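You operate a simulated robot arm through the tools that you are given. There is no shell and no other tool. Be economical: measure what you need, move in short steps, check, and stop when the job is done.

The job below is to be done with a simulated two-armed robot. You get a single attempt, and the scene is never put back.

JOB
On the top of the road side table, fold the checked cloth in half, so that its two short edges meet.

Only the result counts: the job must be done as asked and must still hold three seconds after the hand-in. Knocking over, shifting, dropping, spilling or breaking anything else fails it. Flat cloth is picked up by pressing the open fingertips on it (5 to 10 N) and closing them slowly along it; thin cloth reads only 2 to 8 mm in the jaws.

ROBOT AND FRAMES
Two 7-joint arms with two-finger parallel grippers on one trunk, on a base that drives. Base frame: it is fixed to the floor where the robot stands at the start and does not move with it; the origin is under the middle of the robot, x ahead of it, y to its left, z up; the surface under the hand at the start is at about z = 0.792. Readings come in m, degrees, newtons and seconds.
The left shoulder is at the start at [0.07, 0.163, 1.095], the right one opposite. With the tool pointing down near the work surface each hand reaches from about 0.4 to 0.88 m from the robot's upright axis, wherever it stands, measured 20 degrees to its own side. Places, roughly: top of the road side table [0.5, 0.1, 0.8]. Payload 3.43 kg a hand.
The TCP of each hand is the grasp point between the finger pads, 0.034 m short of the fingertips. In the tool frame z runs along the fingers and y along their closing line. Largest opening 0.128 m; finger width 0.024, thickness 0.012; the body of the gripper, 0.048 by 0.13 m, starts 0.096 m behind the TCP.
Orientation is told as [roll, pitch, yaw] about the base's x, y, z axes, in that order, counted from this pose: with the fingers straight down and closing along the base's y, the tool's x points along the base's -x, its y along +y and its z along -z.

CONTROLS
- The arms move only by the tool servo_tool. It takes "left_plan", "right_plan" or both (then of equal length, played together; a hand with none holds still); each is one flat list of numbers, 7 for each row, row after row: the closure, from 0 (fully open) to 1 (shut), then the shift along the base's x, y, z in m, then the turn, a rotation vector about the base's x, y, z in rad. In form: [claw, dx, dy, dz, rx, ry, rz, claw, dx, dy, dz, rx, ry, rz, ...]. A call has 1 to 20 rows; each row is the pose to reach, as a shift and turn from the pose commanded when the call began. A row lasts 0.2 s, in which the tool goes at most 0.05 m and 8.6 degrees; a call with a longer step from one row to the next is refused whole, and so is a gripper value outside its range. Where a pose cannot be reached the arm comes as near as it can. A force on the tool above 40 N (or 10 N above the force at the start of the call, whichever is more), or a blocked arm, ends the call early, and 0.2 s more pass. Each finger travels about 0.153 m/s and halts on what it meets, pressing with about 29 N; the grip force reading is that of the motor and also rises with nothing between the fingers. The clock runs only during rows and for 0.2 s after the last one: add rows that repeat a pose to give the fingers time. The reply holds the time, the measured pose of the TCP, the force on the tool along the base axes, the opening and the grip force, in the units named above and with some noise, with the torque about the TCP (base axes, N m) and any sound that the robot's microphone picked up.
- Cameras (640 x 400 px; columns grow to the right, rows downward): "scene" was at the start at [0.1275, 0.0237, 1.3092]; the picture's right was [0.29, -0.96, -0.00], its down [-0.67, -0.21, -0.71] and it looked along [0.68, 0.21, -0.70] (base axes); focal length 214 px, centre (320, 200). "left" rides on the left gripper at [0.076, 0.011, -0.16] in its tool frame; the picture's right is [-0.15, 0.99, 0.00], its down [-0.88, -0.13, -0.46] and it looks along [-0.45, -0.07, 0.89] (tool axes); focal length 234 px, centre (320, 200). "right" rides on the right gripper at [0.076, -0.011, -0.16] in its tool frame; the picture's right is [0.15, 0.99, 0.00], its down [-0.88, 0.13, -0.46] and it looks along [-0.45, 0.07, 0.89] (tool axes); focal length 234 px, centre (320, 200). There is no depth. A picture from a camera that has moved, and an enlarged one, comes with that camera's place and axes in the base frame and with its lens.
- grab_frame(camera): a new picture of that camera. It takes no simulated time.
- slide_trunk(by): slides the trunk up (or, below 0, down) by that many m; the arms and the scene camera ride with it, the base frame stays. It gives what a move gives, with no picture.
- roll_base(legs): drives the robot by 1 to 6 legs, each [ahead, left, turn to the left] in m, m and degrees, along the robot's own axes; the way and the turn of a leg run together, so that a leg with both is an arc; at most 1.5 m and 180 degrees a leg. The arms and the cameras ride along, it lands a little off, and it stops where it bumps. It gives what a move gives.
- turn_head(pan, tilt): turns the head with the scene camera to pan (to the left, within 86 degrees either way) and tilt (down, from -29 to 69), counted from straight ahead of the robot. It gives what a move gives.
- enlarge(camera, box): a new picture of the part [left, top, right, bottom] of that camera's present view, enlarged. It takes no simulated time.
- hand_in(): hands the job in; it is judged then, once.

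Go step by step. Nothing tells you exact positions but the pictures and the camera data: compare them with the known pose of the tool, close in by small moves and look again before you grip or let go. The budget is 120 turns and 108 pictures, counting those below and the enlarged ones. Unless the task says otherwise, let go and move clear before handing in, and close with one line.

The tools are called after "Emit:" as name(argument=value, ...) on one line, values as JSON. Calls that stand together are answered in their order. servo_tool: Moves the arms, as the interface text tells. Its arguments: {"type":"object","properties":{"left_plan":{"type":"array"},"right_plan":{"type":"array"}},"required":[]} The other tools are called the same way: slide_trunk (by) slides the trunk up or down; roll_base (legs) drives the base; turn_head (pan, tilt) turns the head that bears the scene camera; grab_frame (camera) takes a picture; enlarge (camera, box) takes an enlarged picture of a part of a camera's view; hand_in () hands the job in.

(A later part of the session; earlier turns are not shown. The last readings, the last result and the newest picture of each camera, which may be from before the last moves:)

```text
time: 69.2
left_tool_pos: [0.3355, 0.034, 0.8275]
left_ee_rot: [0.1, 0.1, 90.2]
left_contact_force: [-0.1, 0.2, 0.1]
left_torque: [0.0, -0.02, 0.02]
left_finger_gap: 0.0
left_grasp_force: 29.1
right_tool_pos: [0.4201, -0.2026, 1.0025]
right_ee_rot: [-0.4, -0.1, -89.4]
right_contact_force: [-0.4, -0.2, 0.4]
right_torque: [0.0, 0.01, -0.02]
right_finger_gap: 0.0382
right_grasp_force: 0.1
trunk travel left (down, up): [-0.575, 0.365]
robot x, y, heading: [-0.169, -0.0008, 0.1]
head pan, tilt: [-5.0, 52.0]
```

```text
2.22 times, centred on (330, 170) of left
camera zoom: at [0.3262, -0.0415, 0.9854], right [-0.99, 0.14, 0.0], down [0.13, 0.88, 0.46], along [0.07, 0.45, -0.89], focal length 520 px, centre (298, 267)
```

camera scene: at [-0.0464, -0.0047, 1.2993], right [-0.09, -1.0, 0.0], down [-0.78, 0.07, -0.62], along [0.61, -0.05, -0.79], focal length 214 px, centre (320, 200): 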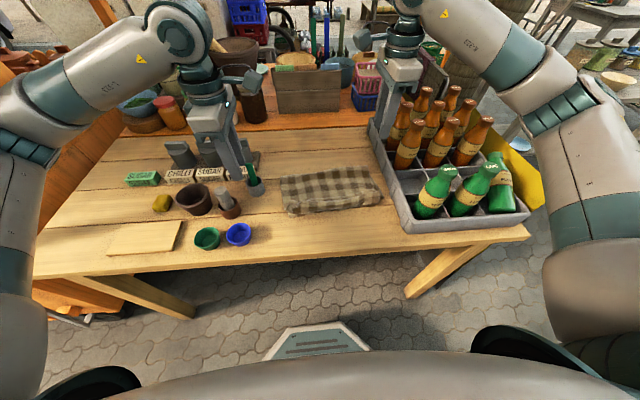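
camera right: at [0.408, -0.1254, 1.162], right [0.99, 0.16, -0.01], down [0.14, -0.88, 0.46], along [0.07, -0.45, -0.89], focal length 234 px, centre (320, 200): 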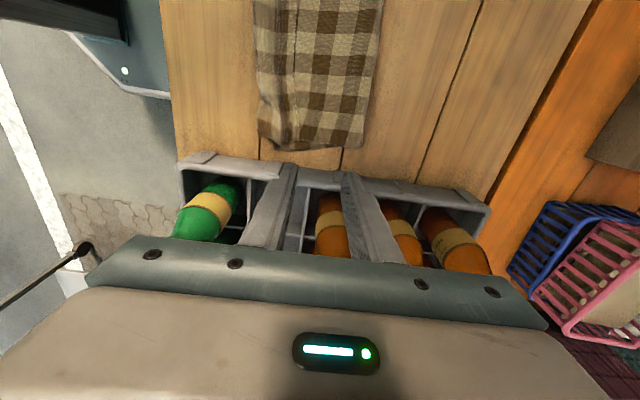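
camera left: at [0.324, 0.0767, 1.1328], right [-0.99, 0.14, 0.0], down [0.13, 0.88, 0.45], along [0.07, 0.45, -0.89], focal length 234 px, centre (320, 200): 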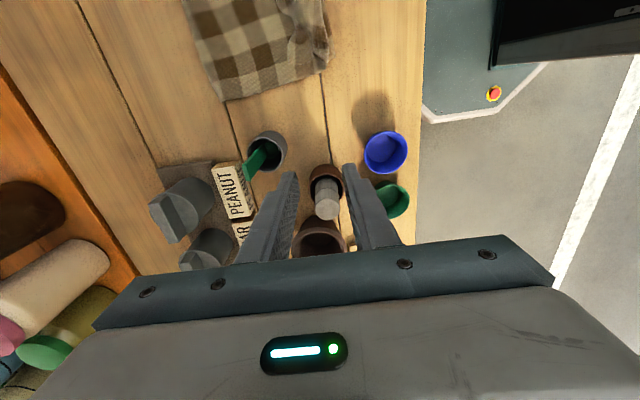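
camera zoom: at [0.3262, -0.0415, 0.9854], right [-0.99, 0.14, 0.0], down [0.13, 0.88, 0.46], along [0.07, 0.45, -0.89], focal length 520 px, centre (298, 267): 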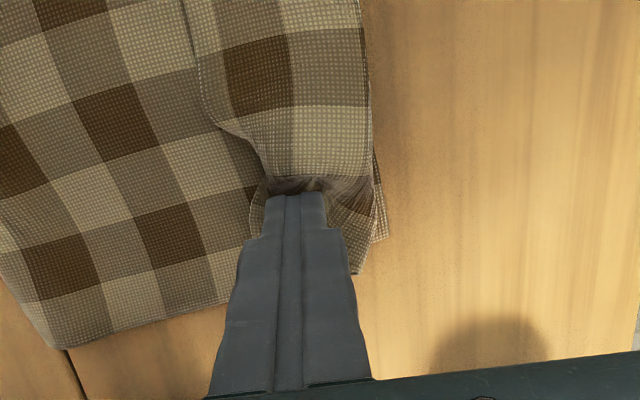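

Emit:
servo_tool(left_plan=[1, 0, 0, -0.003, 0, 0, 0, 1, 0, 0, -0.006, 0, 0, 0, 1, 0, 0, -0.008, 0, 0, 0, 1, 0, 0, -0.009, 0, 0, 0])

```text
time: 70.2
left_tool_pos: [0.3369, 0.0342, 0.8179]
left_ee_rot: [-0.2, 0.1, 90.3]
left_contact_force: [-0.9, 0.3, 20.3]
left_torque: [0.14, 0.2, 0.0]
left_finger_gap: 0.0
left_grasp_force: 28.6
right_tool_pos: [0.4192, -0.2019, 1.0031]
right_ee_rot: [-0.3, 0.0, -89.3]
right_contact_force: [0.2, 0.2, -0.4]
right_torque: [-0.01, 0.04, 0.0]
right_finger_gap: 0.0384
right_grasp_force: 0.1
trunk travel left (down, up): [-0.575, 0.365]
robot x, y, heading: [-0.1687, 0.0, 0.1]
head pan, tilt: [-5.0, 52.0]
```

Emit:
servo_tool(left_plan=[1, 0, 0, 0.001, 0, 0, 0, 1, -0.005, 0, 0.001, 0, 0, 0, 1, -0.01, 0, 0.001, 0, 0, 0, 1, -0.015, 0, 0.001, 0, 0, 0, 1, -0.02, 0, 0.001, 0, 0, 0, 1, -0.026, 0, 0.001, 0, 0, 0])

Emit:
enlarge(camera="left", box=[220, 80, 440, 260])

Emit:
enlarge(camera="scene", box=[275, 160, 395, 220])

```text
time: 71.6
left_tool_pos: [0.31, 0.0346, 0.8182]
left_ee_rot: [-0.1, 0.0, 90.2]
left_contact_force: [6.8, 0.5, 26.0]
left_torque: [0.15, -0.06, -0.04]
left_finger_gap: 0.0002
left_grasp_force: 28.9
right_tool_pos: [0.4177, -0.2021, 1.0018]
right_ee_rot: [-0.4, -0.1, -89.4]
right_contact_force: [0.1, -0.1, -0.7]
right_torque: [0.02, 0.0, 0.0]
right_finger_gap: 0.0382
right_grasp_force: 0.1
trunk travel left (down, up): [-0.575, 0.365]
robot x, y, heading: [-0.1649, -0.0059, 0.1]
head pan, tilt: [-5.0, 52.0]
```

```text
2.22 times, centred on (330, 170) of left
camera zoom: at [0.2995, -0.0416, 0.9769], right [-0.99, 0.14, 0.0], down [0.13, 0.88, 0.46], along [0.07, 0.45, -0.89], focal length 520 px, centre (298, 267)
```

zoom: 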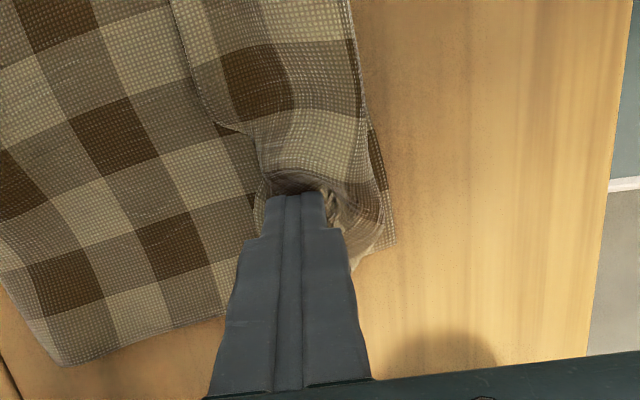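

```text
5.33 times, centred on (335, 190) of scene
camera zoom: at [-0.0465, -0.0068, 1.2996], right [-0.09, -1.0, 0.0], down [-0.78, 0.07, -0.62], along [0.61, -0.05, -0.79], focal length 1144 px, centre (240, 253)
```

zoom: 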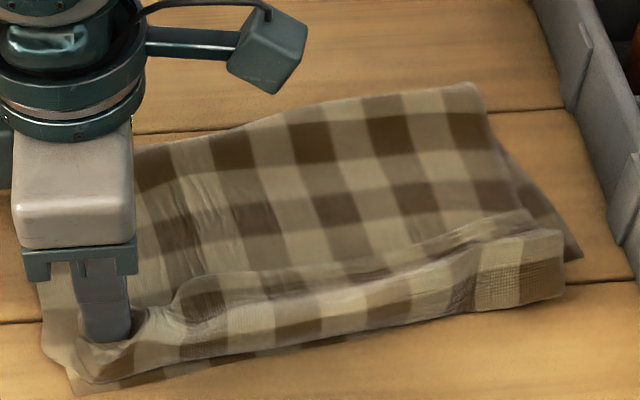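

That helped: the top-left corner is now within about 1 cm of the lower one (the whole left end shifted a bit). I'll lift the left clear and look.

Emit:
servo_tool(left_plan=[1, 0, 0, 0.02, 0, 0, 0, 1, 0, 0, 0.06, 0, 0, 0, 1, 0, 0.04, 0.09, 0, 0, 0, 1, 0, 0.08, 0.12, 0, 0, 0, 1, 0, 0.12, 0.15, 0, 0, 0])

Emit:
enlarge(camera="scene", box=[270, 160, 390, 220])

Emit:
enlarge(camera="right", box=[220, 0, 420, 160])

```text
time: 72.8
left_tool_pos: [0.3129, 0.1542, 0.9688]
left_ee_rot: [0.0, 0.2, 90.2]
left_contact_force: [-0.4, 0.6, -0.9]
left_torque: [-0.02, 0.0, 0.01]
left_finger_gap: 0.0
left_grasp_force: 28.8
right_tool_pos: [0.4195, -0.2021, 1.0025]
right_ee_rot: [-0.3, 0.1, -89.5]
right_contact_force: [-0.1, -0.2, 0.1]
right_torque: [0.0, -0.02, 0.02]
right_finger_gap: 0.0383
right_grasp_force: 0.1
trunk travel left (down, up): [-0.575, 0.365]
robot x, y, heading: [-0.1703, 0.0001, 0.3]
head pan, tilt: [-5.0, 52.0]
```

```text
5.33 times, centred on (330, 190) of scene
camera zoom: at [-0.046, -0.0054, 1.2994], right [-0.09, -1.0, 0.0], down [-0.78, 0.07, -0.62], along [0.61, -0.05, -0.79], focal length 1144 px, centre (267, 253)
```

zoom: 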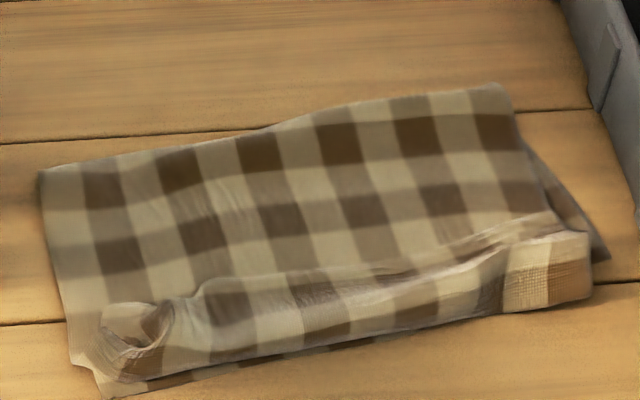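

```text
2.50 times, centred on (320, 80) of right
camera zoom: at [0.4083, -0.1261, 1.1616], right [0.99, 0.16, -0.01], down [0.14, -0.88, 0.46], along [0.07, -0.45, -0.89], focal length 585 px, centre (320, 500)
```

zoom: 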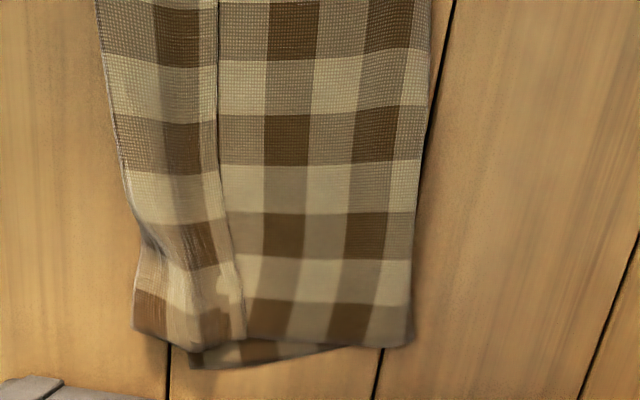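

The left is close now. On the right, the lower corner shows at about (0.34, −0.235) while the top corner is at (0.305, −0.212). I'll press the closed right fingertip on the exposed lower layer and draw it outward.

Emit:
servo_tool(right_plan=[1, -0.03, -0.013, 0, 0, 0, 0, 1, -0.061, -0.026, 0, 0, 0, 0, 1, -0.061, -0.026, -0.045, 0, 0, 0, 1, -0.061, -0.026, -0.09, 0, 0, 0, 1, -0.061, -0.026, -0.13, 0, 0, 0, 1, -0.061, -0.026, -0.155, 0, 0, 0, 1, -0.061, -0.026, -0.155, 0, 0, 0])

Emit:
grab_frame(camera="right")

Emit:
enlarge(camera="scene", box=[310, 140, 430, 220])

```text
time: 74.4
left_tool_pos: [0.3124, 0.1536, 0.9699]
left_ee_rot: [0.0, 0.0, 90.2]
left_contact_force: [0.4, 0.6, -0.5]
left_torque: [-0.02, -0.04, -0.01]
left_finger_gap: 0.0
left_grasp_force: 28.9
right_tool_pos: [0.355, -0.2268, 0.8416]
right_ee_rot: [-0.3, -0.1, -89.3]
right_contact_force: [-0.4, 0.1, 1.1]
right_torque: [-0.03, -0.02, 0.01]
right_finger_gap: 0.0
right_grasp_force: 28.8
trunk travel left (down, up): [-0.575, 0.365]
robot x, y, heading: [-0.1721, -0.0022, -0.0]
head pan, tilt: [-5.0, 52.0]
```

```text
49 pictures are left
camera right: at [0.3433, -0.1506, 1.001], right [0.99, 0.16, -0.01], down [0.14, -0.88, 0.45], along [0.07, -0.45, -0.89], focal length 234 px, centre (320, 200)
```

right: 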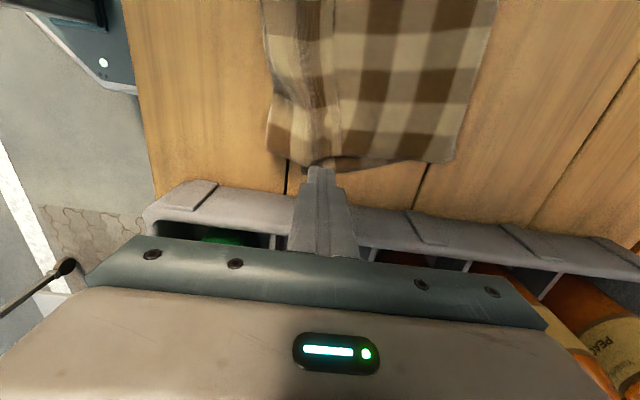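

```text
5.00 times, centred on (370, 180) of scene
camera zoom: at [-0.0455, -0.0062, 1.2995], right [-0.09, -1.0, 0.0], down [-0.79, 0.07, -0.62], along [0.61, -0.05, -0.79], focal length 1072 px, centre (70, 300)
```

zoom: 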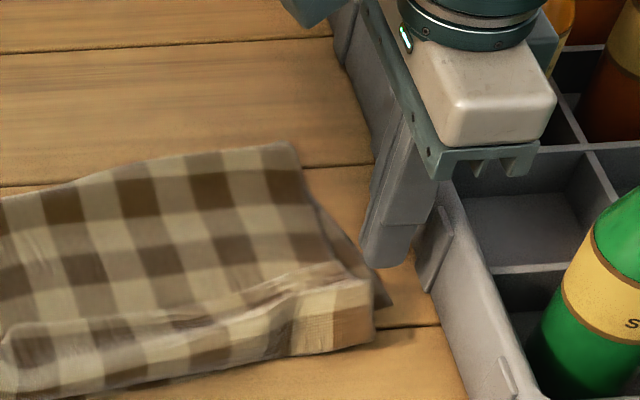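

Emit:
servo_tool(right_plan=[1, -0.003, 0, -0.01, 0, 0, 0, 1, -0.003, 0, -0.018, 0, 0, 0, 1, -0.003, 0, -0.022, 0, 0, 0, 1, -0.003, 0, -0.024, 0, 0, 0, 1, -0.003, 0, -0.0255, 0, 0, 0])

Emit:
enlarge(camera="right", box=[220, 80, 440, 260])

```text
time: 75.6
left_tool_pos: [0.3047, 0.1596, 0.9734]
left_ee_rot: [-0.5, 0.4, 90.2]
left_contact_force: [0.0, 0.5, -1.2]
left_torque: [0.02, -0.04, -0.02]
left_finger_gap: 0.0001
left_grasp_force: 28.8
right_tool_pos: [0.3566, -0.2216, 0.8367]
right_ee_rot: [1.5, -0.3, -89.6]
right_contact_force: [-0.6, -0.3, 0.6]
right_torque: [-0.03, 0.02, -0.02]
right_finger_gap: 0.0003
right_grasp_force: 29.5
trunk travel left (down, up): [-0.575, 0.365]
robot x, y, heading: [-0.1698, 0.0004, 0.2]
head pan, tilt: [-5.0, 52.0]
```

```text
2.22 times, centred on (330, 170) of right
camera zoom: at [0.3395, -0.146, 0.9949], right [0.99, 0.15, 0.03], down [0.12, -0.88, 0.46], along [0.09, -0.45, -0.89], focal length 520 px, centre (298, 267)
```

zoom: 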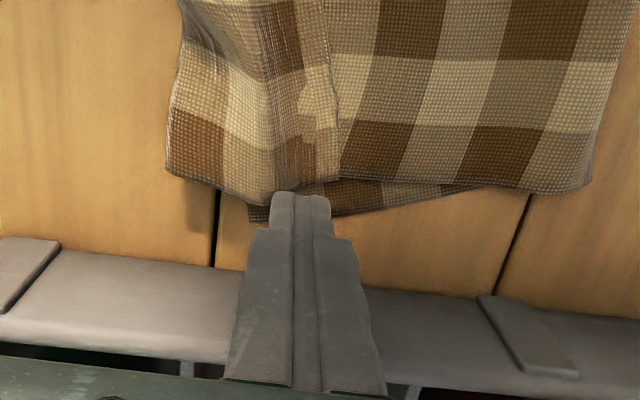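

The robot is rocking again briefly; I'll hold and re-read before pressing.

Emit:
servo_tool(right_plan=[1, 0, 0, 0.004, 0, 0, 0, 1, 0, 0, 0.004, 0, 0, 0, 1, 0, 0, 0.004, 0, 0, 0])

Emit:
enlarge(camera="right", box=[220, 80, 440, 260])

```text
time: 76.4
left_tool_pos: [0.3051, 0.16, 0.9716]
left_ee_rot: [-0.5, 0.4, 90.2]
left_contact_force: [0.3, 0.1, 0.0]
left_torque: [0.02, 0.05, 0.01]
left_finger_gap: 0.0
left_grasp_force: 28.5
right_tool_pos: [0.3553, -0.2226, 0.8383]
right_ee_rot: [1.3, -0.2, -89.6]
right_contact_force: [-0.6, -0.6, -0.3]
right_torque: [-0.01, 0.0, 0.04]
right_finger_gap: 0.0002
right_grasp_force: 28.9
trunk travel left (down, up): [-0.575, 0.365]
robot x, y, heading: [-0.1702, -0.0016, -0.3]
head pan, tilt: [-5.0, 52.0]
```

```text
2.22 times, centred on (330, 170) of right
camera zoom: at [0.3398, -0.1466, 0.9965], right [0.99, 0.15, 0.02], down [0.13, -0.88, 0.46], along [0.09, -0.45, -0.89], focal length 520 px, centre (298, 267)
```

zoom: 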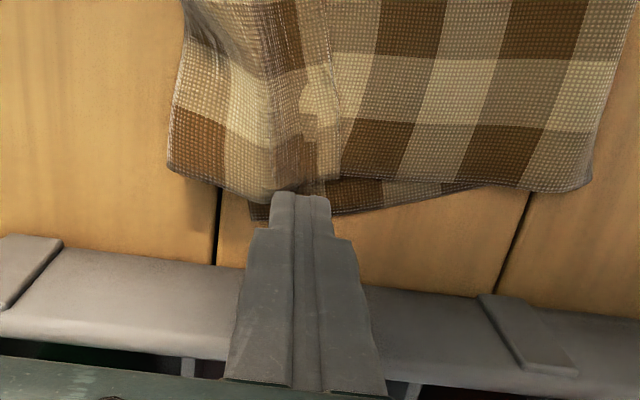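

The right arm isn't descending and the body is tilting with no force at the tool, so something above the wrist is blocked. I'll raise the right hand and look at what is there.

Emit:
servo_tool(right_plan=[1, 0, 0.005, 0.02, 0, 0, 0, 1, 0, 0.01, 0.04, 0, 0, 0, 1, 0, 0.01, 0.06, 0, 0, 0])

Emit:
grab_frame(camera="scene")

Emit:
enlarge(camera="scene", box=[350, 60, 550, 240])

```text
time: 77.2
left_tool_pos: [0.3113, 0.153, 0.9688]
left_ee_rot: [0.0, 0.0, 90.1]
left_contact_force: [-0.4, 0.5, -0.8]
left_torque: [0.03, 0.0, -0.01]
left_finger_gap: 0.0001
left_grasp_force: 28.7
right_tool_pos: [0.3521, -0.2135, 0.8815]
right_ee_rot: [-0.4, 0.0, -89.3]
right_contact_force: [-0.2, 0.3, 0.6]
right_torque: [0.0, -0.03, 0.0]
right_finger_gap: 0.0001
right_grasp_force: 29.1
trunk travel left (down, up): [-0.575, 0.365]
robot x, y, heading: [-0.166, 0.0026, 0.3]
head pan, tilt: [-5.0, 52.0]
```

```text
45 pictures are left
camera scene: at [-0.0468, -0.0059, 1.2986], right [-0.08, -1.0, 0.0], down [-0.78, 0.07, -0.62], along [0.61, -0.05, -0.79], focal length 214 px, centre (320, 200)
```

scene: 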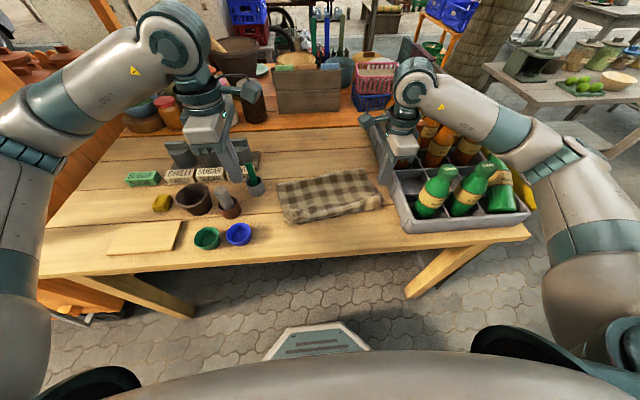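

```text
2.22 times, centred on (450, 150) of scene
camera zoom: at [-0.0468, -0.0059, 1.2986], right [-0.08, -1.0, 0.0], down [-0.78, 0.07, -0.62], along [0.61, -0.05, -0.79], focal length 477 px, centre (31, 311)
```

zoom: 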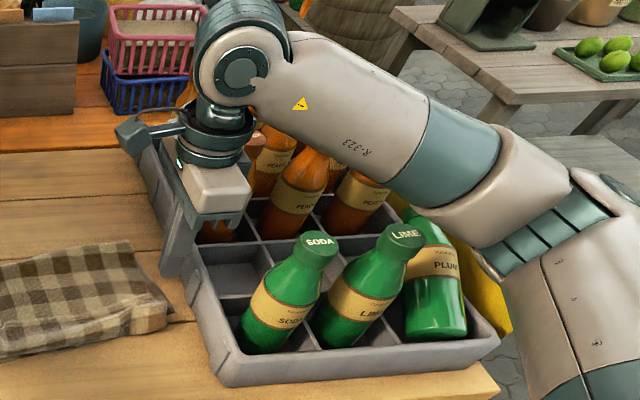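

The right forearm lies right over the bottle tops, so that is what blocks it. The bottles still stand. I'll raise the trunk 0.15 m so the elbow is higher and the forearm clears them.

Emit:
slide_trunk(by=0.15)

Emit:
servo_tool(right_plan=[1, 0, 0, -0.04, 0, 0, 0, 1, 0, 0, -0.08, 0, 0, 0, 1, 0, 0, -0.12, 0, 0, 0, 1, 0, 0, -0.15, 0, 0, 0])

Emit:
grab_frame(camera="scene")

```text
time: 79.0
left_tool_pos: [0.3123, 0.1525, 1.1192]
left_ee_rot: [0.0, 0.0, 90.2]
left_contact_force: [-0.7, 0.2, -0.3]
left_torque: [-0.01, 0.02, 0.01]
left_finger_gap: 0.0
left_grasp_force: 28.5
right_tool_pos: [0.3549, -0.2157, 1.0324]
right_ee_rot: [-0.4, 0.1, -89.4]
right_contact_force: [0.1, 0.4, 0.5]
right_torque: [0.0, 0.03, 0.03]
right_finger_gap: 0.0001
right_grasp_force: 28.8
trunk travel left (down, up): [-0.725, 0.215]
robot x, y, heading: [-0.1714, 0.0024, -0.2]
head pan, tilt: [-5.0, 52.0]
```

```text
time: 80.0
left_tool_pos: [0.3111, 0.1526, 1.1195]
left_ee_rot: [0.0, 0.0, 90.3]
left_contact_force: [0.1, -0.4, 0.1]
left_torque: [0.01, 0.01, -0.02]
left_finger_gap: 0.0
left_grasp_force: 29.1
right_tool_pos: [0.3551, -0.2186, 0.8815]
right_ee_rot: [-0.4, 0.2, -89.4]
right_contact_force: [-0.2, 0.8, 0.8]
right_torque: [0.01, 0.03, -0.02]
right_finger_gap: 0.0
right_grasp_force: 28.5
trunk travel left (down, up): [-0.725, 0.215]
robot x, y, heading: [-0.1681, 0.0, 0.0]
head pan, tilt: [-5.0, 52.0]
```

```text
43 pictures are left
camera scene: at [-0.0449, -0.007, 1.4493], right [-0.09, -1.0, 0.0], down [-0.79, 0.07, -0.62], along [0.61, -0.05, -0.79], focal length 214 px, centre (320, 200)
```

scene: 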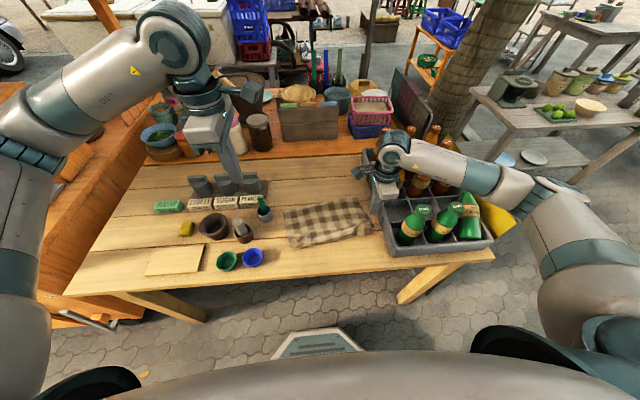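

Emit:
enlarge(camera="scene", box=[270, 110, 510, 260])

```text
2.67 times, centred on (390, 185) of scene
camera zoom: at [-0.0449, -0.007, 1.4493], right [-0.09, -1.0, 0.0], down [-0.79, 0.07, -0.62], along [0.61, -0.05, -0.79], focal length 572 px, centre (133, 240)
```

zoom: 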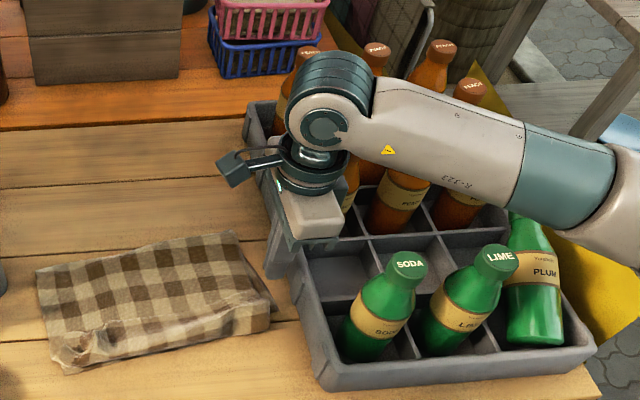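

Even so, the right forearm stays close over the bottles, so I won't risk it. I'll park the right hand high out of the way and use the left hand for the right corner.

Emit:
servo_tool(right_plan=[1, 0, 0, 0.045, 0, 0, 0, 1, 0, 0, 0.09, 0, 0, 0, 1, 0, 0, 0.135, 0, 0, 0, 1, 0, 0, 0.18, 0, 0, 0, 1, 0, 0, 0.225, 0, 0, 0, 1, 0, 0, 0.26, 0, 0, 0, 1, 0, -0.045, 0.26, 0, 0, 0, 1, 0, -0.09, 0.26, 0, 0, 0, 1, 0, -0.135, 0.26, 0, 0, 0, 1, 0, -0.18, 0.26, 0, 0, 0, 1, 0, -0.2, 0.26, 0, 0, 0], left_plan=[1, 0, 0, 0, 0, 0, -0.142, 1, 0, 0, 0, 0, 0, -0.284, 1, 0, 0, 0, 0, 0, -0.426, 1, 0, 0, 0, 0, 0, -0.568, 1, 0, 0, 0, 0, 0, -0.71, 1, 0, 0, 0, 0, 0, -0.852, 1, 0, 0, 0, 0, 0, -0.994, 1, 0, 0, 0, 0, 0, -1.136, 1, 0, 0, 0, 0, 0, -1.278, 1, 0, 0, 0, 0, 0, -1.42, 1, 0, 0, 0, 0, 0, -1.56])

Emit:
grab_frame(camera="scene")

Emit:
enlarge(camera="scene", box=[270, 110, 510, 260])

```text
time: 82.4
left_tool_pos: [0.3131, 0.1529, 1.1184]
left_ee_rot: [-0.1, 0.0, 0.7]
left_contact_force: [-0.1, 0.2, 0.5]
left_torque: [-0.01, 0.03, 0.01]
left_finger_gap: 0.0001
left_grasp_force: 29.5
right_tool_pos: [0.3537, -0.4175, 1.1413]
right_ee_rot: [-0.4, 0.0, -89.4]
right_contact_force: [-0.3, 0.4, 0.0]
right_torque: [0.0, -0.01, -0.02]
right_finger_gap: 0.0
right_grasp_force: 28.7
trunk travel left (down, up): [-0.725, 0.215]
robot x, y, heading: [-0.1706, -0.0004, 0.2]
head pan, tilt: [-5.0, 52.0]
```

```text
41 pictures are left
camera scene: at [-0.0452, -0.0063, 1.4493], right [-0.09, -1.0, 0.0], down [-0.79, 0.07, -0.62], along [0.61, -0.05, -0.79], focal length 214 px, centre (320, 200)
```

scene: 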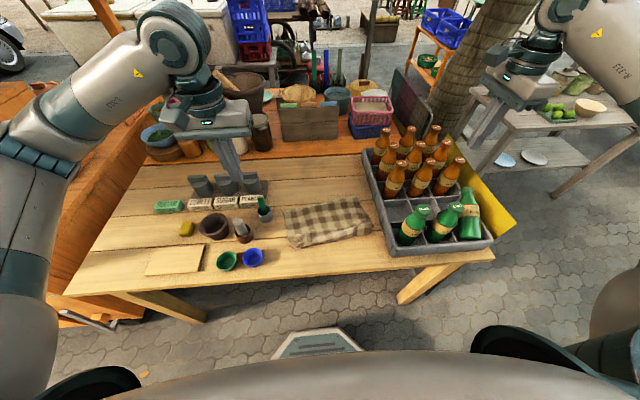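

```text
2.67 times, centred on (390, 185) of scene
camera zoom: at [-0.0452, -0.0063, 1.4493], right [-0.09, -1.0, 0.0], down [-0.79, 0.07, -0.62], along [0.61, -0.05, -0.79], focal length 572 px, centre (133, 240)
```

zoom: 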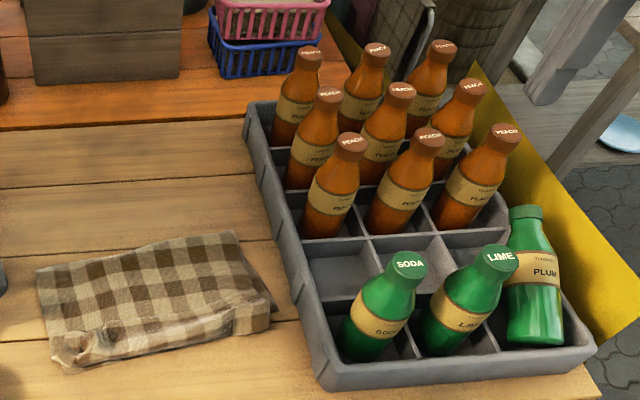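

I notice the PLUM bottle now leans in its cell (cap shifted toward the robot's left); my forearm must have nudged it. I need to set it upright again, so I'll look closer.

Emit:
enlarge(camera="scene", box=[390, 170, 510, 260])

Emit:
grab_frame(camera="right")

```text
4.44 times, centred on (450, 215) of scene
camera zoom: at [-0.0452, -0.0063, 1.4493], right [-0.09, -1.0, 0.0], down [-0.79, 0.07, -0.62], along [0.61, -0.05, -0.79], focal length 953 px, centre (-258, 133)
```

zoom: 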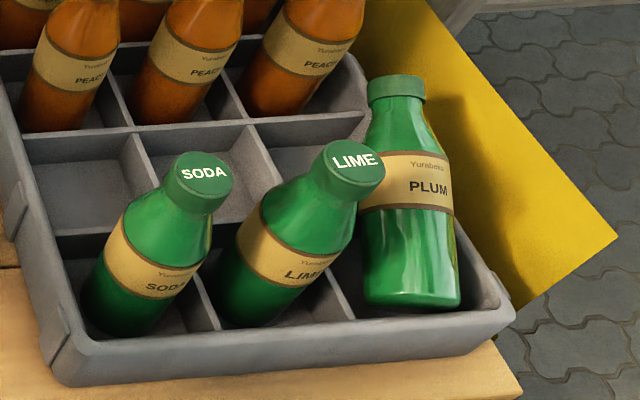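

```text
38 pictures are left
camera right: at [0.3422, -0.3414, 1.3017], right [0.99, 0.16, -0.01], down [0.14, -0.88, 0.45], along [0.07, -0.45, -0.89], focal length 234 px, centre (320, 200)
```

right: 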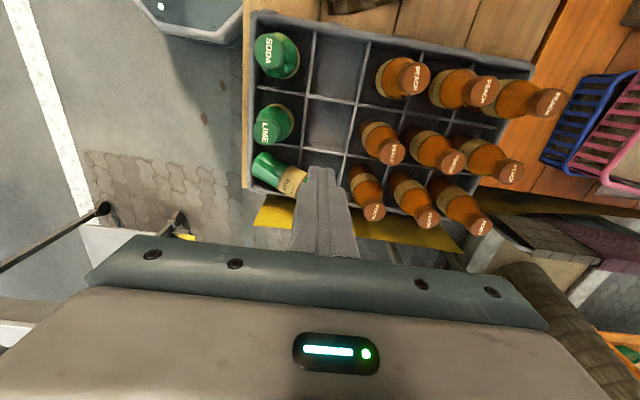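

Emit:
enlarge(camera="right", box=[230, 90, 350, 230])

```text
2.86 times, centred on (290, 160) of right
camera zoom: at [0.3422, -0.3414, 1.3017], right [0.99, 0.16, -0.01], down [0.14, -0.88, 0.45], along [0.07, -0.45, -0.89], focal length 669 px, centre (406, 314)
```

zoom: 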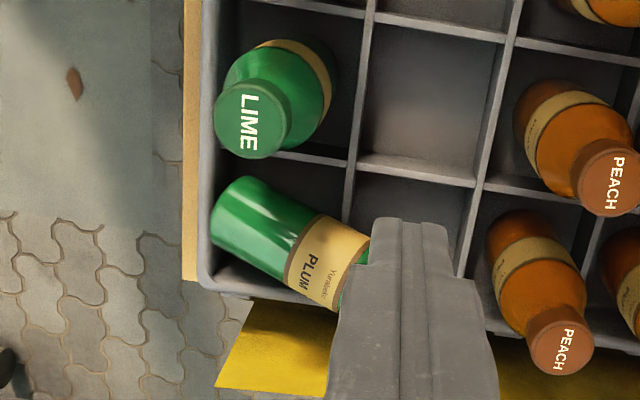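

PLUM has tipped about 35° toward +x in its own cell (base ≈ (0.25, −0.525), cap ≈ (0.36, −0.516, 0.94)). I'll straddle it in x with the open right fingers and push it gently back upright; first, hover and look.

Emit:
servo_tool(right_plan=[1, 0, -0.04, 0, 0, 0, 0, 0.5, -0.015, -0.08, 0, 0, 0, 0, 0, -0.033, -0.1, 0, 0, 0, 0, 0, -0.033, -0.1, -0.03, 0, 0, 0, 0, -0.033, -0.1, -0.03, 0, 0, 0])

Emit:
grab_frame(camera="right")

Emit:
enlarge(camera="scene", box=[390, 90, 550, 260])

```text
time: 83.6
left_tool_pos: [0.313, 0.1521, 1.1183]
left_ee_rot: [0.0, 0.0, 0.8]
left_contact_force: [0.2, -0.5, -0.8]
left_torque: [0.0, -0.01, 0.03]
left_finger_gap: 0.0
left_grasp_force: 28.9
right_tool_pos: [0.3208, -0.5185, 1.112]
right_ee_rot: [-0.2, -0.1, -89.3]
right_contact_force: [-0.4, -0.5, 0.2]
right_torque: [-0.02, -0.01, 0.01]
right_finger_gap: 0.1277
right_grasp_force: 0.0
trunk travel left (down, up): [-0.725, 0.215]
robot x, y, heading: [-0.173, 0.0033, 0.2]
head pan, tilt: [-5.0, 52.0]
```

```text
36 pictures are left
camera right: at [0.3091, -0.4411, 1.271], right [0.99, 0.16, -0.01], down [0.14, -0.88, 0.46], along [0.07, -0.45, -0.89], focal length 234 px, centre (320, 200)
```

right: 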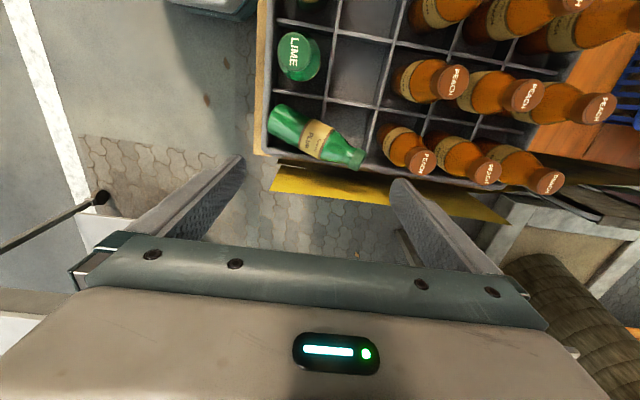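

```text
2.35 times, centred on (470, 175) of scene
camera zoom: at [-0.0455, -0.0063, 1.4494], right [-0.09, -1.0, 0.0], down [-0.79, 0.07, -0.62], along [0.61, -0.05, -0.79], focal length 505 px, centre (-33, 259)
```

zoom: 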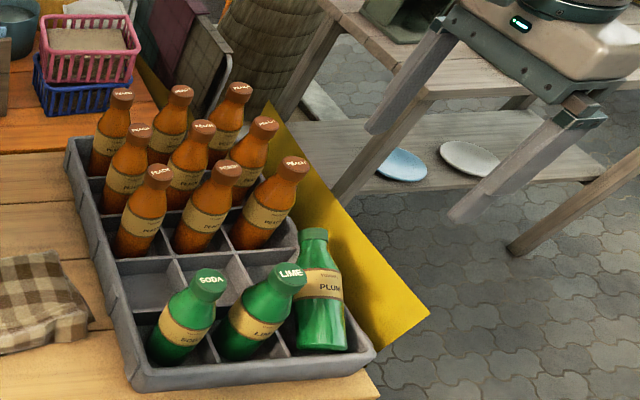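

From here the bottle turns out to lie about 30° above horizontal, cap at ≈(0.385, −0.547, 0.895). Pushing won't right it, so I'll turn the right hand to close across the neck, grip it, and rotate it up.

Emit:
servo_tool(right_plan=[0, 0.004, -0.003, 0, 0, 0, 0.136, 0, 0.008, -0.006, 0, 0, 0, 0.272, 0, 0.012, -0.009, 0, 0, 0, 0.408, 0.1, 0.016, -0.012, 0, 0, 0, 0.544, 0.2, 0.02, -0.015, 0, 0, 0, 0.68, 0.3, 0.026, -0.018, 0, 0, 0, 0.816, 0.4, 0.032, -0.02, 0, 0, 0, 0.952, 0.4, 0.036, -0.022, -0.03, 0, 0, 1.088, 0.4, 0.04, -0.024, -0.06, 0, 0, 1.224, 0.4, 0.043, -0.025, -0.09, 0, 0, 1.36, 0.4, 0.043, -0.025, -0.09, 0, 0, 1.36])

Emit:
grab_frame(camera="right")

Emit:
enlarge(camera="scene", box=[390, 90, 550, 260])

```text
time: 86.0
left_tool_pos: [0.3132, 0.1517, 1.1193]
left_ee_rot: [0.0, 0.1, 0.8]
left_contact_force: [-0.4, 0.6, 0.6]
left_torque: [0.01, 0.0, 0.03]
left_finger_gap: 0.0001
left_grasp_force: 28.6
right_tool_pos: [0.3646, -0.5384, 1.0224]
right_ee_rot: [-0.3, 0.0, -11.4]
right_contact_force: [0.0, 0.2, -0.9]
right_torque: [0.02, 0.01, -0.02]
right_finger_gap: 0.0766
right_grasp_force: 0.1
trunk travel left (down, up): [-0.725, 0.215]
robot x, y, heading: [-0.1695, 0.0015, 0.0]
head pan, tilt: [-5.0, 52.0]
```

```text
34 pictures are left
camera right: at [0.288, -0.5348, 1.1818], right [0.05, 1.0, -0.01], down [0.89, -0.04, 0.45], along [0.45, -0.03, -0.89], focal length 234 px, centre (320, 200)
```

right: 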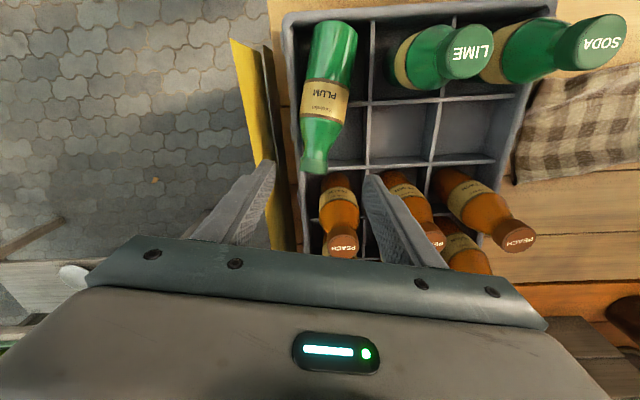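

```text
2.35 times, centred on (470, 175) of scene
camera zoom: at [-0.0454, -0.0065, 1.4493], right [-0.09, -1.0, 0.0], down [-0.79, 0.07, -0.62], along [0.61, -0.05, -0.79], focal length 505 px, centre (-33, 259)
```

zoom: 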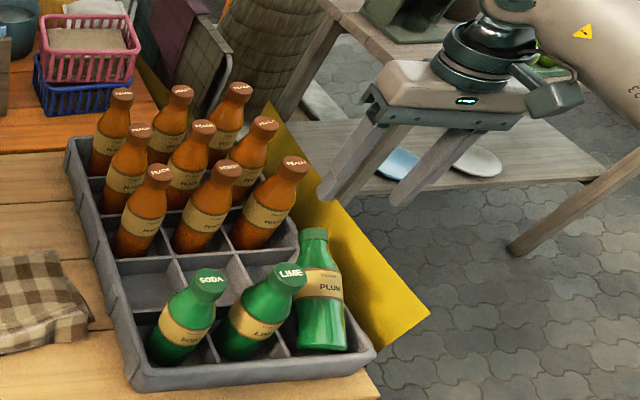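

Emit:
servo_tool(right_plan=[0.4, 0, -0.004, -0.03, 0, 0, 0, 0.4, 0, -0.008, -0.06, 0, 0, 0, 0.4, 0, -0.008, -0.09, 0, 0, 0, 0.4, 0, -0.008, -0.11, 0, 0, 0, 0.4, 0, -0.008, -0.125, 0, 0, 0, 0.4, 0, -0.008, -0.125, 0, 0, 0])

Emit:
grab_frame(camera="right")

Emit:
enlarge(camera="scene", box=[390, 90, 550, 260])

```text
time: 87.4
left_tool_pos: [0.3135, 0.1528, 1.1191]
left_ee_rot: [-0.1, 0.0, 0.8]
left_contact_force: [0.3, -0.1, -0.2]
left_torque: [0.01, -0.02, 0.02]
left_finger_gap: 0.0002
left_grasp_force: 29.1
right_tool_pos: [0.3635, -0.5487, 0.8968]
right_ee_rot: [-0.4, 0.0, -11.5]
right_contact_force: [-0.1, -0.1, -0.3]
right_torque: [-0.02, 0.01, 0.0]
right_finger_gap: 0.0768
right_grasp_force: 0.0
trunk travel left (down, up): [-0.725, 0.215]
robot x, y, heading: [-0.1674, -0.001, 0.1]
head pan, tilt: [-5.0, 52.0]
```

```text
32 pictures are left
camera right: at [0.2874, -0.5436, 1.0551], right [0.05, 1.0, -0.01], down [0.89, -0.04, 0.45], along [0.45, -0.03, -0.89], focal length 234 px, centre (320, 200)
```

right: 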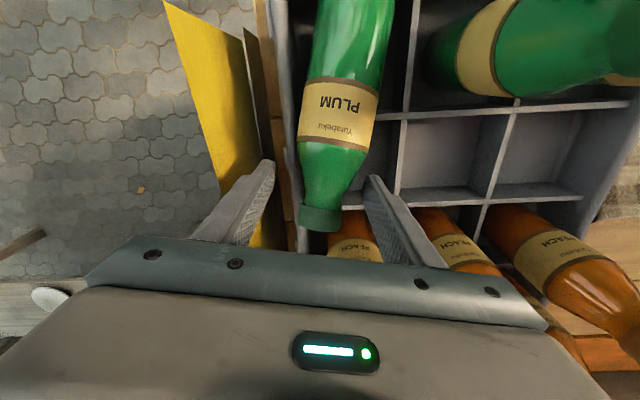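

```text
2.35 times, centred on (470, 175) of scene
camera zoom: at [-0.0453, -0.0065, 1.4493], right [-0.09, -1.0, 0.0], down [-0.79, 0.07, -0.62], along [0.61, -0.05, -0.79], focal length 505 px, centre (-33, 259)
```

zoom: 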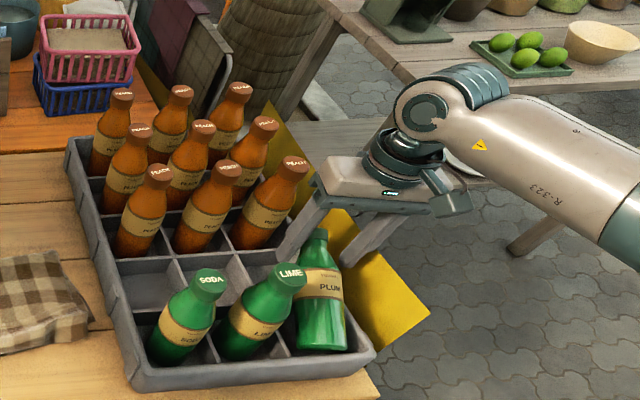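

The neck is centered between the fingers. Closing gently on it.

Emit:
servo_tool(right_plan=[0.5, 0, 0, 0, 0, 0, 0, 0.56, 0, 0, 0, 0, 0, 0, 0.6, 0, 0, 0, 0, 0, 0, 0.64, 0, 0, 0, 0, 0, 0, 0.68, 0, 0, 0, 0, 0, 0, 0.72, 0, 0, 0, 0, 0, 0, 0.76, 0, 0, 0, 0, 0, 0, 0.8, 0, 0, 0, 0, 0, 0, 0.85, 0, 0, 0, 0, 0, 0, 0.85, 0, 0, 0, 0, 0, 0])

Emit:
grab_frame(camera="right")

```text
time: 89.6
left_tool_pos: [0.3126, 0.1536, 1.119]
left_ee_rot: [-0.1, -0.1, 0.8]
left_contact_force: [0.2, 0.3, 0.6]
left_torque: [-0.01, -0.01, -0.05]
left_finger_gap: 0.0
left_grasp_force: 28.8
right_tool_pos: [0.364, -0.5488, 0.8969]
right_ee_rot: [-0.3, 0.0, -11.4]
right_contact_force: [1.9, 1.0, 1.5]
right_torque: [0.03, 0.0, -0.12]
right_finger_gap: 0.0464
right_grasp_force: 28.7
trunk travel left (down, up): [-0.725, 0.215]
robot x, y, heading: [-0.172, -0.0028, 0.1]
head pan, tilt: [-5.0, 52.0]
```

```text
30 pictures are left
camera right: at [0.2878, -0.5435, 1.0554], right [0.05, 1.0, -0.01], down [0.89, -0.04, 0.45], along [0.45, -0.03, -0.89], focal length 234 px, centre (320, 200)
```

right: 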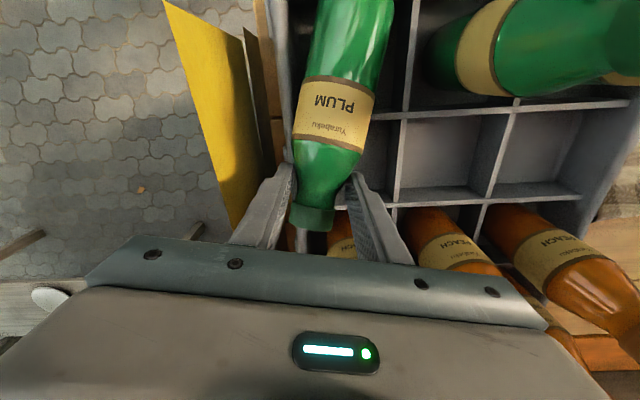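

Neck gripped (46 mm). I'll swing the bottle up about its base in two stages; first half now.

Emit:
servo_tool(right_plan=[0.85, -0.0075, 0.0025, 0.021, -0.0248, -0.1215, 0, 0.85, -0.0177, 0.0053, 0.0406, -0.0496, -0.243, 0, 0.85, -0.0292, 0.0084, 0.0531, -0.0744, -0.3645, 0, 0.85, -0.0422, 0.0117, 0.0636, -0.0992, -0.486, 0, 0.85, -0.0422, 0.0117, 0.0636, -0.0992, -0.486, 0])

Emit:
grab_frame(camera="right")

Emit:
grab_frame(camera="scene")

```text
time: 90.8
left_tool_pos: [0.3146, 0.1517, 1.1169]
left_ee_rot: [0.0, 0.0, 0.8]
left_contact_force: [-0.2, 0.1, -0.4]
left_torque: [0.02, 0.01, -0.02]
left_finger_gap: 0.0002
left_grasp_force: 28.9
right_tool_pos: [0.3239, -0.537, 0.9585]
right_ee_rot: [-0.4, -28.4, -11.5]
right_contact_force: [0.4, -0.2, -2.8]
right_torque: [-0.05, -0.1, 0.03]
right_finger_gap: 0.0456
right_grasp_force: 28.8
trunk travel left (down, up): [-0.725, 0.215]
robot x, y, heading: [-0.1707, -0.0001, -0.1]
head pan, tilt: [-5.0, 52.0]
```

```text
29 pictures are left
camera right: at [0.1809, -0.5194, 1.0629], right [0.07, 0.99, -0.07], down [0.57, 0.02, 0.82], along [0.82, -0.1, -0.57], focal length 234 px, centre (320, 200)
```

right: 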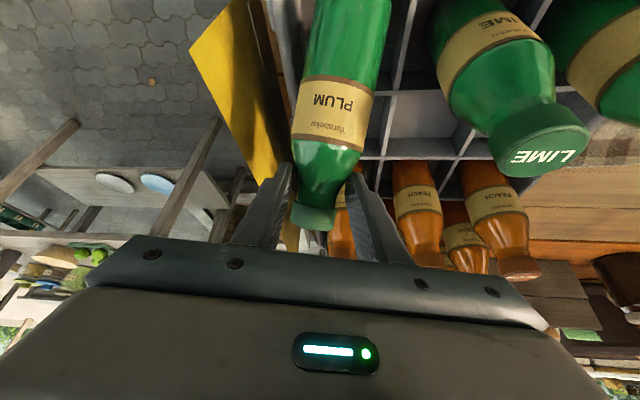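

```text
28 pictures are left
camera scene: at [-0.0437, -0.0073, 1.4491], right [-0.09, -1.0, 0.0], down [-0.79, 0.07, -0.61], along [0.61, -0.05, -0.79], focal length 214 px, centre (320, 200)
```

scene: 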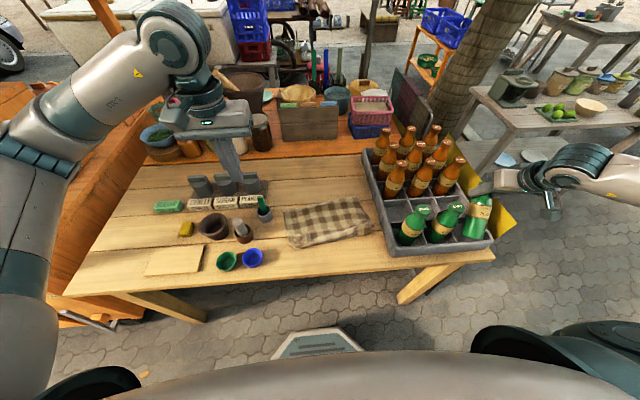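

It rotates cleanly with the hand. Continuing the swing.

Emit:
servo_tool(right_plan=[0.85, -0.0141, 0.0036, 0.0084, -0.0248, -0.1215, 0, 0.85, -0.0294, 0.0075, 0.0144, -0.0496, -0.243, 0, 0.85, -0.0449, 0.0113, 0.0181, -0.0744, -0.3645, 0, 0.85, -0.0449, 0.0113, 0.0181, -0.0744, -0.3645, 0])

Emit:
enlarge(camera="scene", box=[390, 130, 550, 260])

Emit:
grab_frame(camera="right")

```text
time: 91.7
left_tool_pos: [0.3115, 0.1543, 1.1197]
left_ee_rot: [-0.1, -0.1, 1.0]
left_contact_force: [0.0, -0.2, 1.2]
left_torque: [0.05, -0.01, 0.0]
left_finger_gap: 0.0
left_grasp_force: 28.8
right_tool_pos: [0.2768, -0.5255, 0.9729]
right_ee_rot: [-1.9, -46.9, -9.5]
right_contact_force: [6.4, 4.2, 13.2]
right_torque: [0.36, 0.05, -0.1]
right_finger_gap: 0.0494
right_grasp_force: 28.7
right hand out of reach, approached as far as the arm can: row 3
trunk travel left (down, up): [-0.725, 0.215]
robot x, y, heading: [-0.1685, 0.0003, 0.1]
head pan, tilt: [-5.0, 52.0]
stopped in row 4 (right hand): the force on the tool passed its limit at 94 N (the readings are from after the stop); the commanded pose is now the measured one
```

```text
3.08 times, centred on (470, 195) of scene
camera zoom: at [-0.0454, -0.0051, 1.4493], right [-0.08, -1.0, 0.0], down [-0.79, 0.06, -0.62], along [0.61, -0.05, -0.79], focal length 660 px, centre (-142, 215)
```

zoom: 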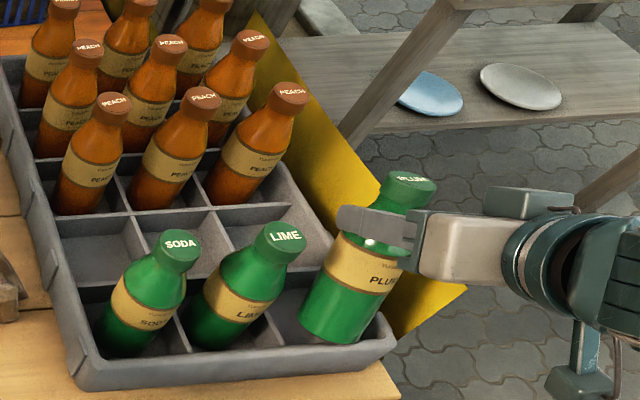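

```text
26 pictures are left
camera right: at [0.1087, -0.5031, 1.0259], right [0.09, 0.99, -0.13], down [0.29, 0.1, 0.95], along [0.95, -0.12, -0.28], focal length 234 px, centre (320, 200)
```

right: 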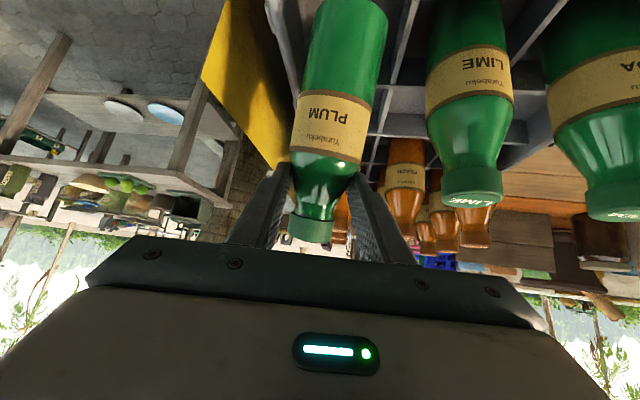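

The bottle is nearly upright (about 15° of lean left, base a few cm above the cell floor); the arm hit a limit. I'll lower it gently until the base finds the floor.

Emit:
servo_tool(right_plan=[0.85, 0, 0, 0, 0, 0, 0, 0.85, 0, 0, -0.005, 0, 0, 0, 0.85, 0, 0, -0.01, 0, 0, 0])

Emit:
enlarge(camera="scene", box=[390, 130, 550, 260])

```text
time: 92.4
left_tool_pos: [0.3137, 0.1535, 1.1178]
left_ee_rot: [0.0, 0.0, 1.0]
left_contact_force: [-0.2, -0.2, 0.2]
left_torque: [0.03, 0.01, 0.02]
left_finger_gap: 0.0
left_grasp_force: 29.1
right_tool_pos: [0.2812, -0.5233, 0.9692]
right_ee_rot: [-1.8, -47.6, -9.2]
right_contact_force: [3.4, 3.0, 14.1]
right_torque: [0.24, 0.52, -0.12]
right_finger_gap: 0.0496
right_grasp_force: 29.3
trunk travel left (down, up): [-0.725, 0.215]
robot x, y, heading: [-0.1713, 0.0012, 0.3]
head pan, tilt: [-5.0, 52.0]
stopped in row 3 (right hand): the force on the tool passed its limit at 42 N (the readings are from after the stop); the commanded pose is now the measured one
```

```text
3.08 times, centred on (470, 195) of scene
camera zoom: at [-0.0444, -0.0065, 1.449], right [-0.08, -1.0, 0.0], down [-0.79, 0.06, -0.62], along [0.61, -0.05, -0.79], focal length 660 px, centre (-142, 215)
```

zoom: 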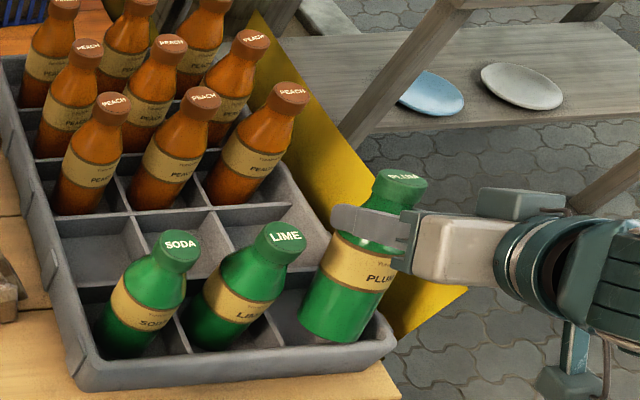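

Emit:
enlarge(camera="right", box=[240, 0, 440, 200])

Emit:
enlarge(camera="scene", box=[430, 180, 510, 250])

```text
2.00 times, centred on (340, 100) of right
camera zoom: at [0.1122, -0.5031, 1.0202], right [0.08, 0.99, -0.13], down [0.28, 0.1, 0.95], along [0.96, -0.11, -0.27], focal length 468 px, centre (280, 400)
```

zoom: 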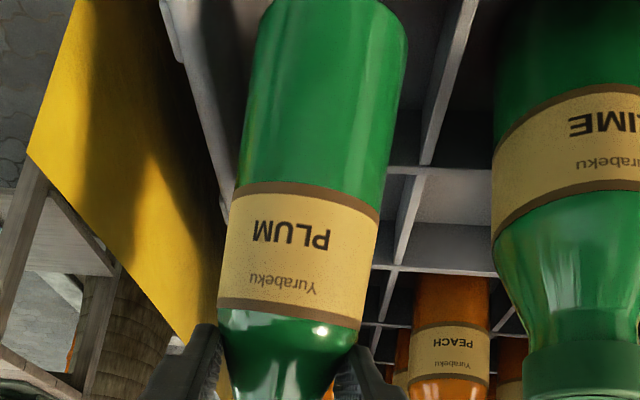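

```text
5.71 times, centred on (470, 215) of scene
camera zoom: at [-0.0444, -0.0065, 1.449], right [-0.08, -1.0, 0.0], down [-0.79, 0.06, -0.62], along [0.61, -0.05, -0.79], focal length 1226 px, centre (-537, 114)
```

zoom: 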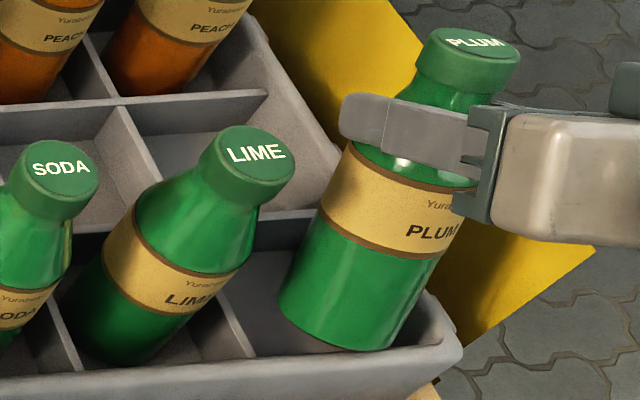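

The base front edge is sitting on the crate's near wall. I'll lift slightly, move it 2 cm in +x, and lower again.

Emit:
servo_tool(right_plan=[0.85, 0, 0, 0.006, 0, 0, 0, 0.85, 0.007, 0, 0.01, 0, 0, 0, 0.85, 0.014, 0, 0.01, 0, 0, 0, 0.85, 0.02, 0, 0.01, 0, 0, 0, 0.85, 0.02, 0, 0.01, 0, 0, 0])

Emit:
enlarge(camera="scene", box=[430, 180, 510, 250])

```text
time: 93.6
left_tool_pos: [0.3142, 0.1537, 1.1181]
left_ee_rot: [0.0, 0.0, 1.0]
left_contact_force: [-0.2, -0.1, 0.5]
left_torque: [0.02, -0.02, 0.0]
left_finger_gap: 0.0
left_grasp_force: 29.2
right_tool_pos: [0.2991, -0.5235, 0.9772]
right_ee_rot: [-1.7, -47.3, -9.4]
right_contact_force: [-0.3, 0.3, -3.0]
right_torque: [0.01, 0.01, 0.04]
right_finger_gap: 0.0496
right_grasp_force: 29.5
trunk travel left (down, up): [-0.725, 0.215]
robot x, y, heading: [-0.1722, 0.0028, 0.6]
head pan, tilt: [-5.0, 52.0]
```

```text
5.71 times, centred on (470, 215) of scene
camera zoom: at [-0.0443, -0.0065, 1.4493], right [-0.08, -1.0, 0.0], down [-0.79, 0.06, -0.62], along [0.61, -0.05, -0.79], focal length 1226 px, centre (-537, 114)
```

zoom: 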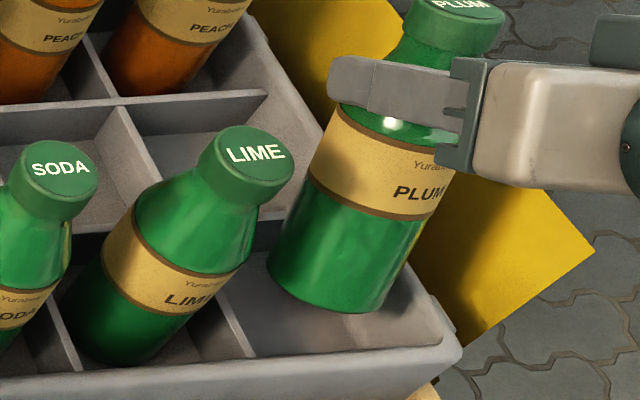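

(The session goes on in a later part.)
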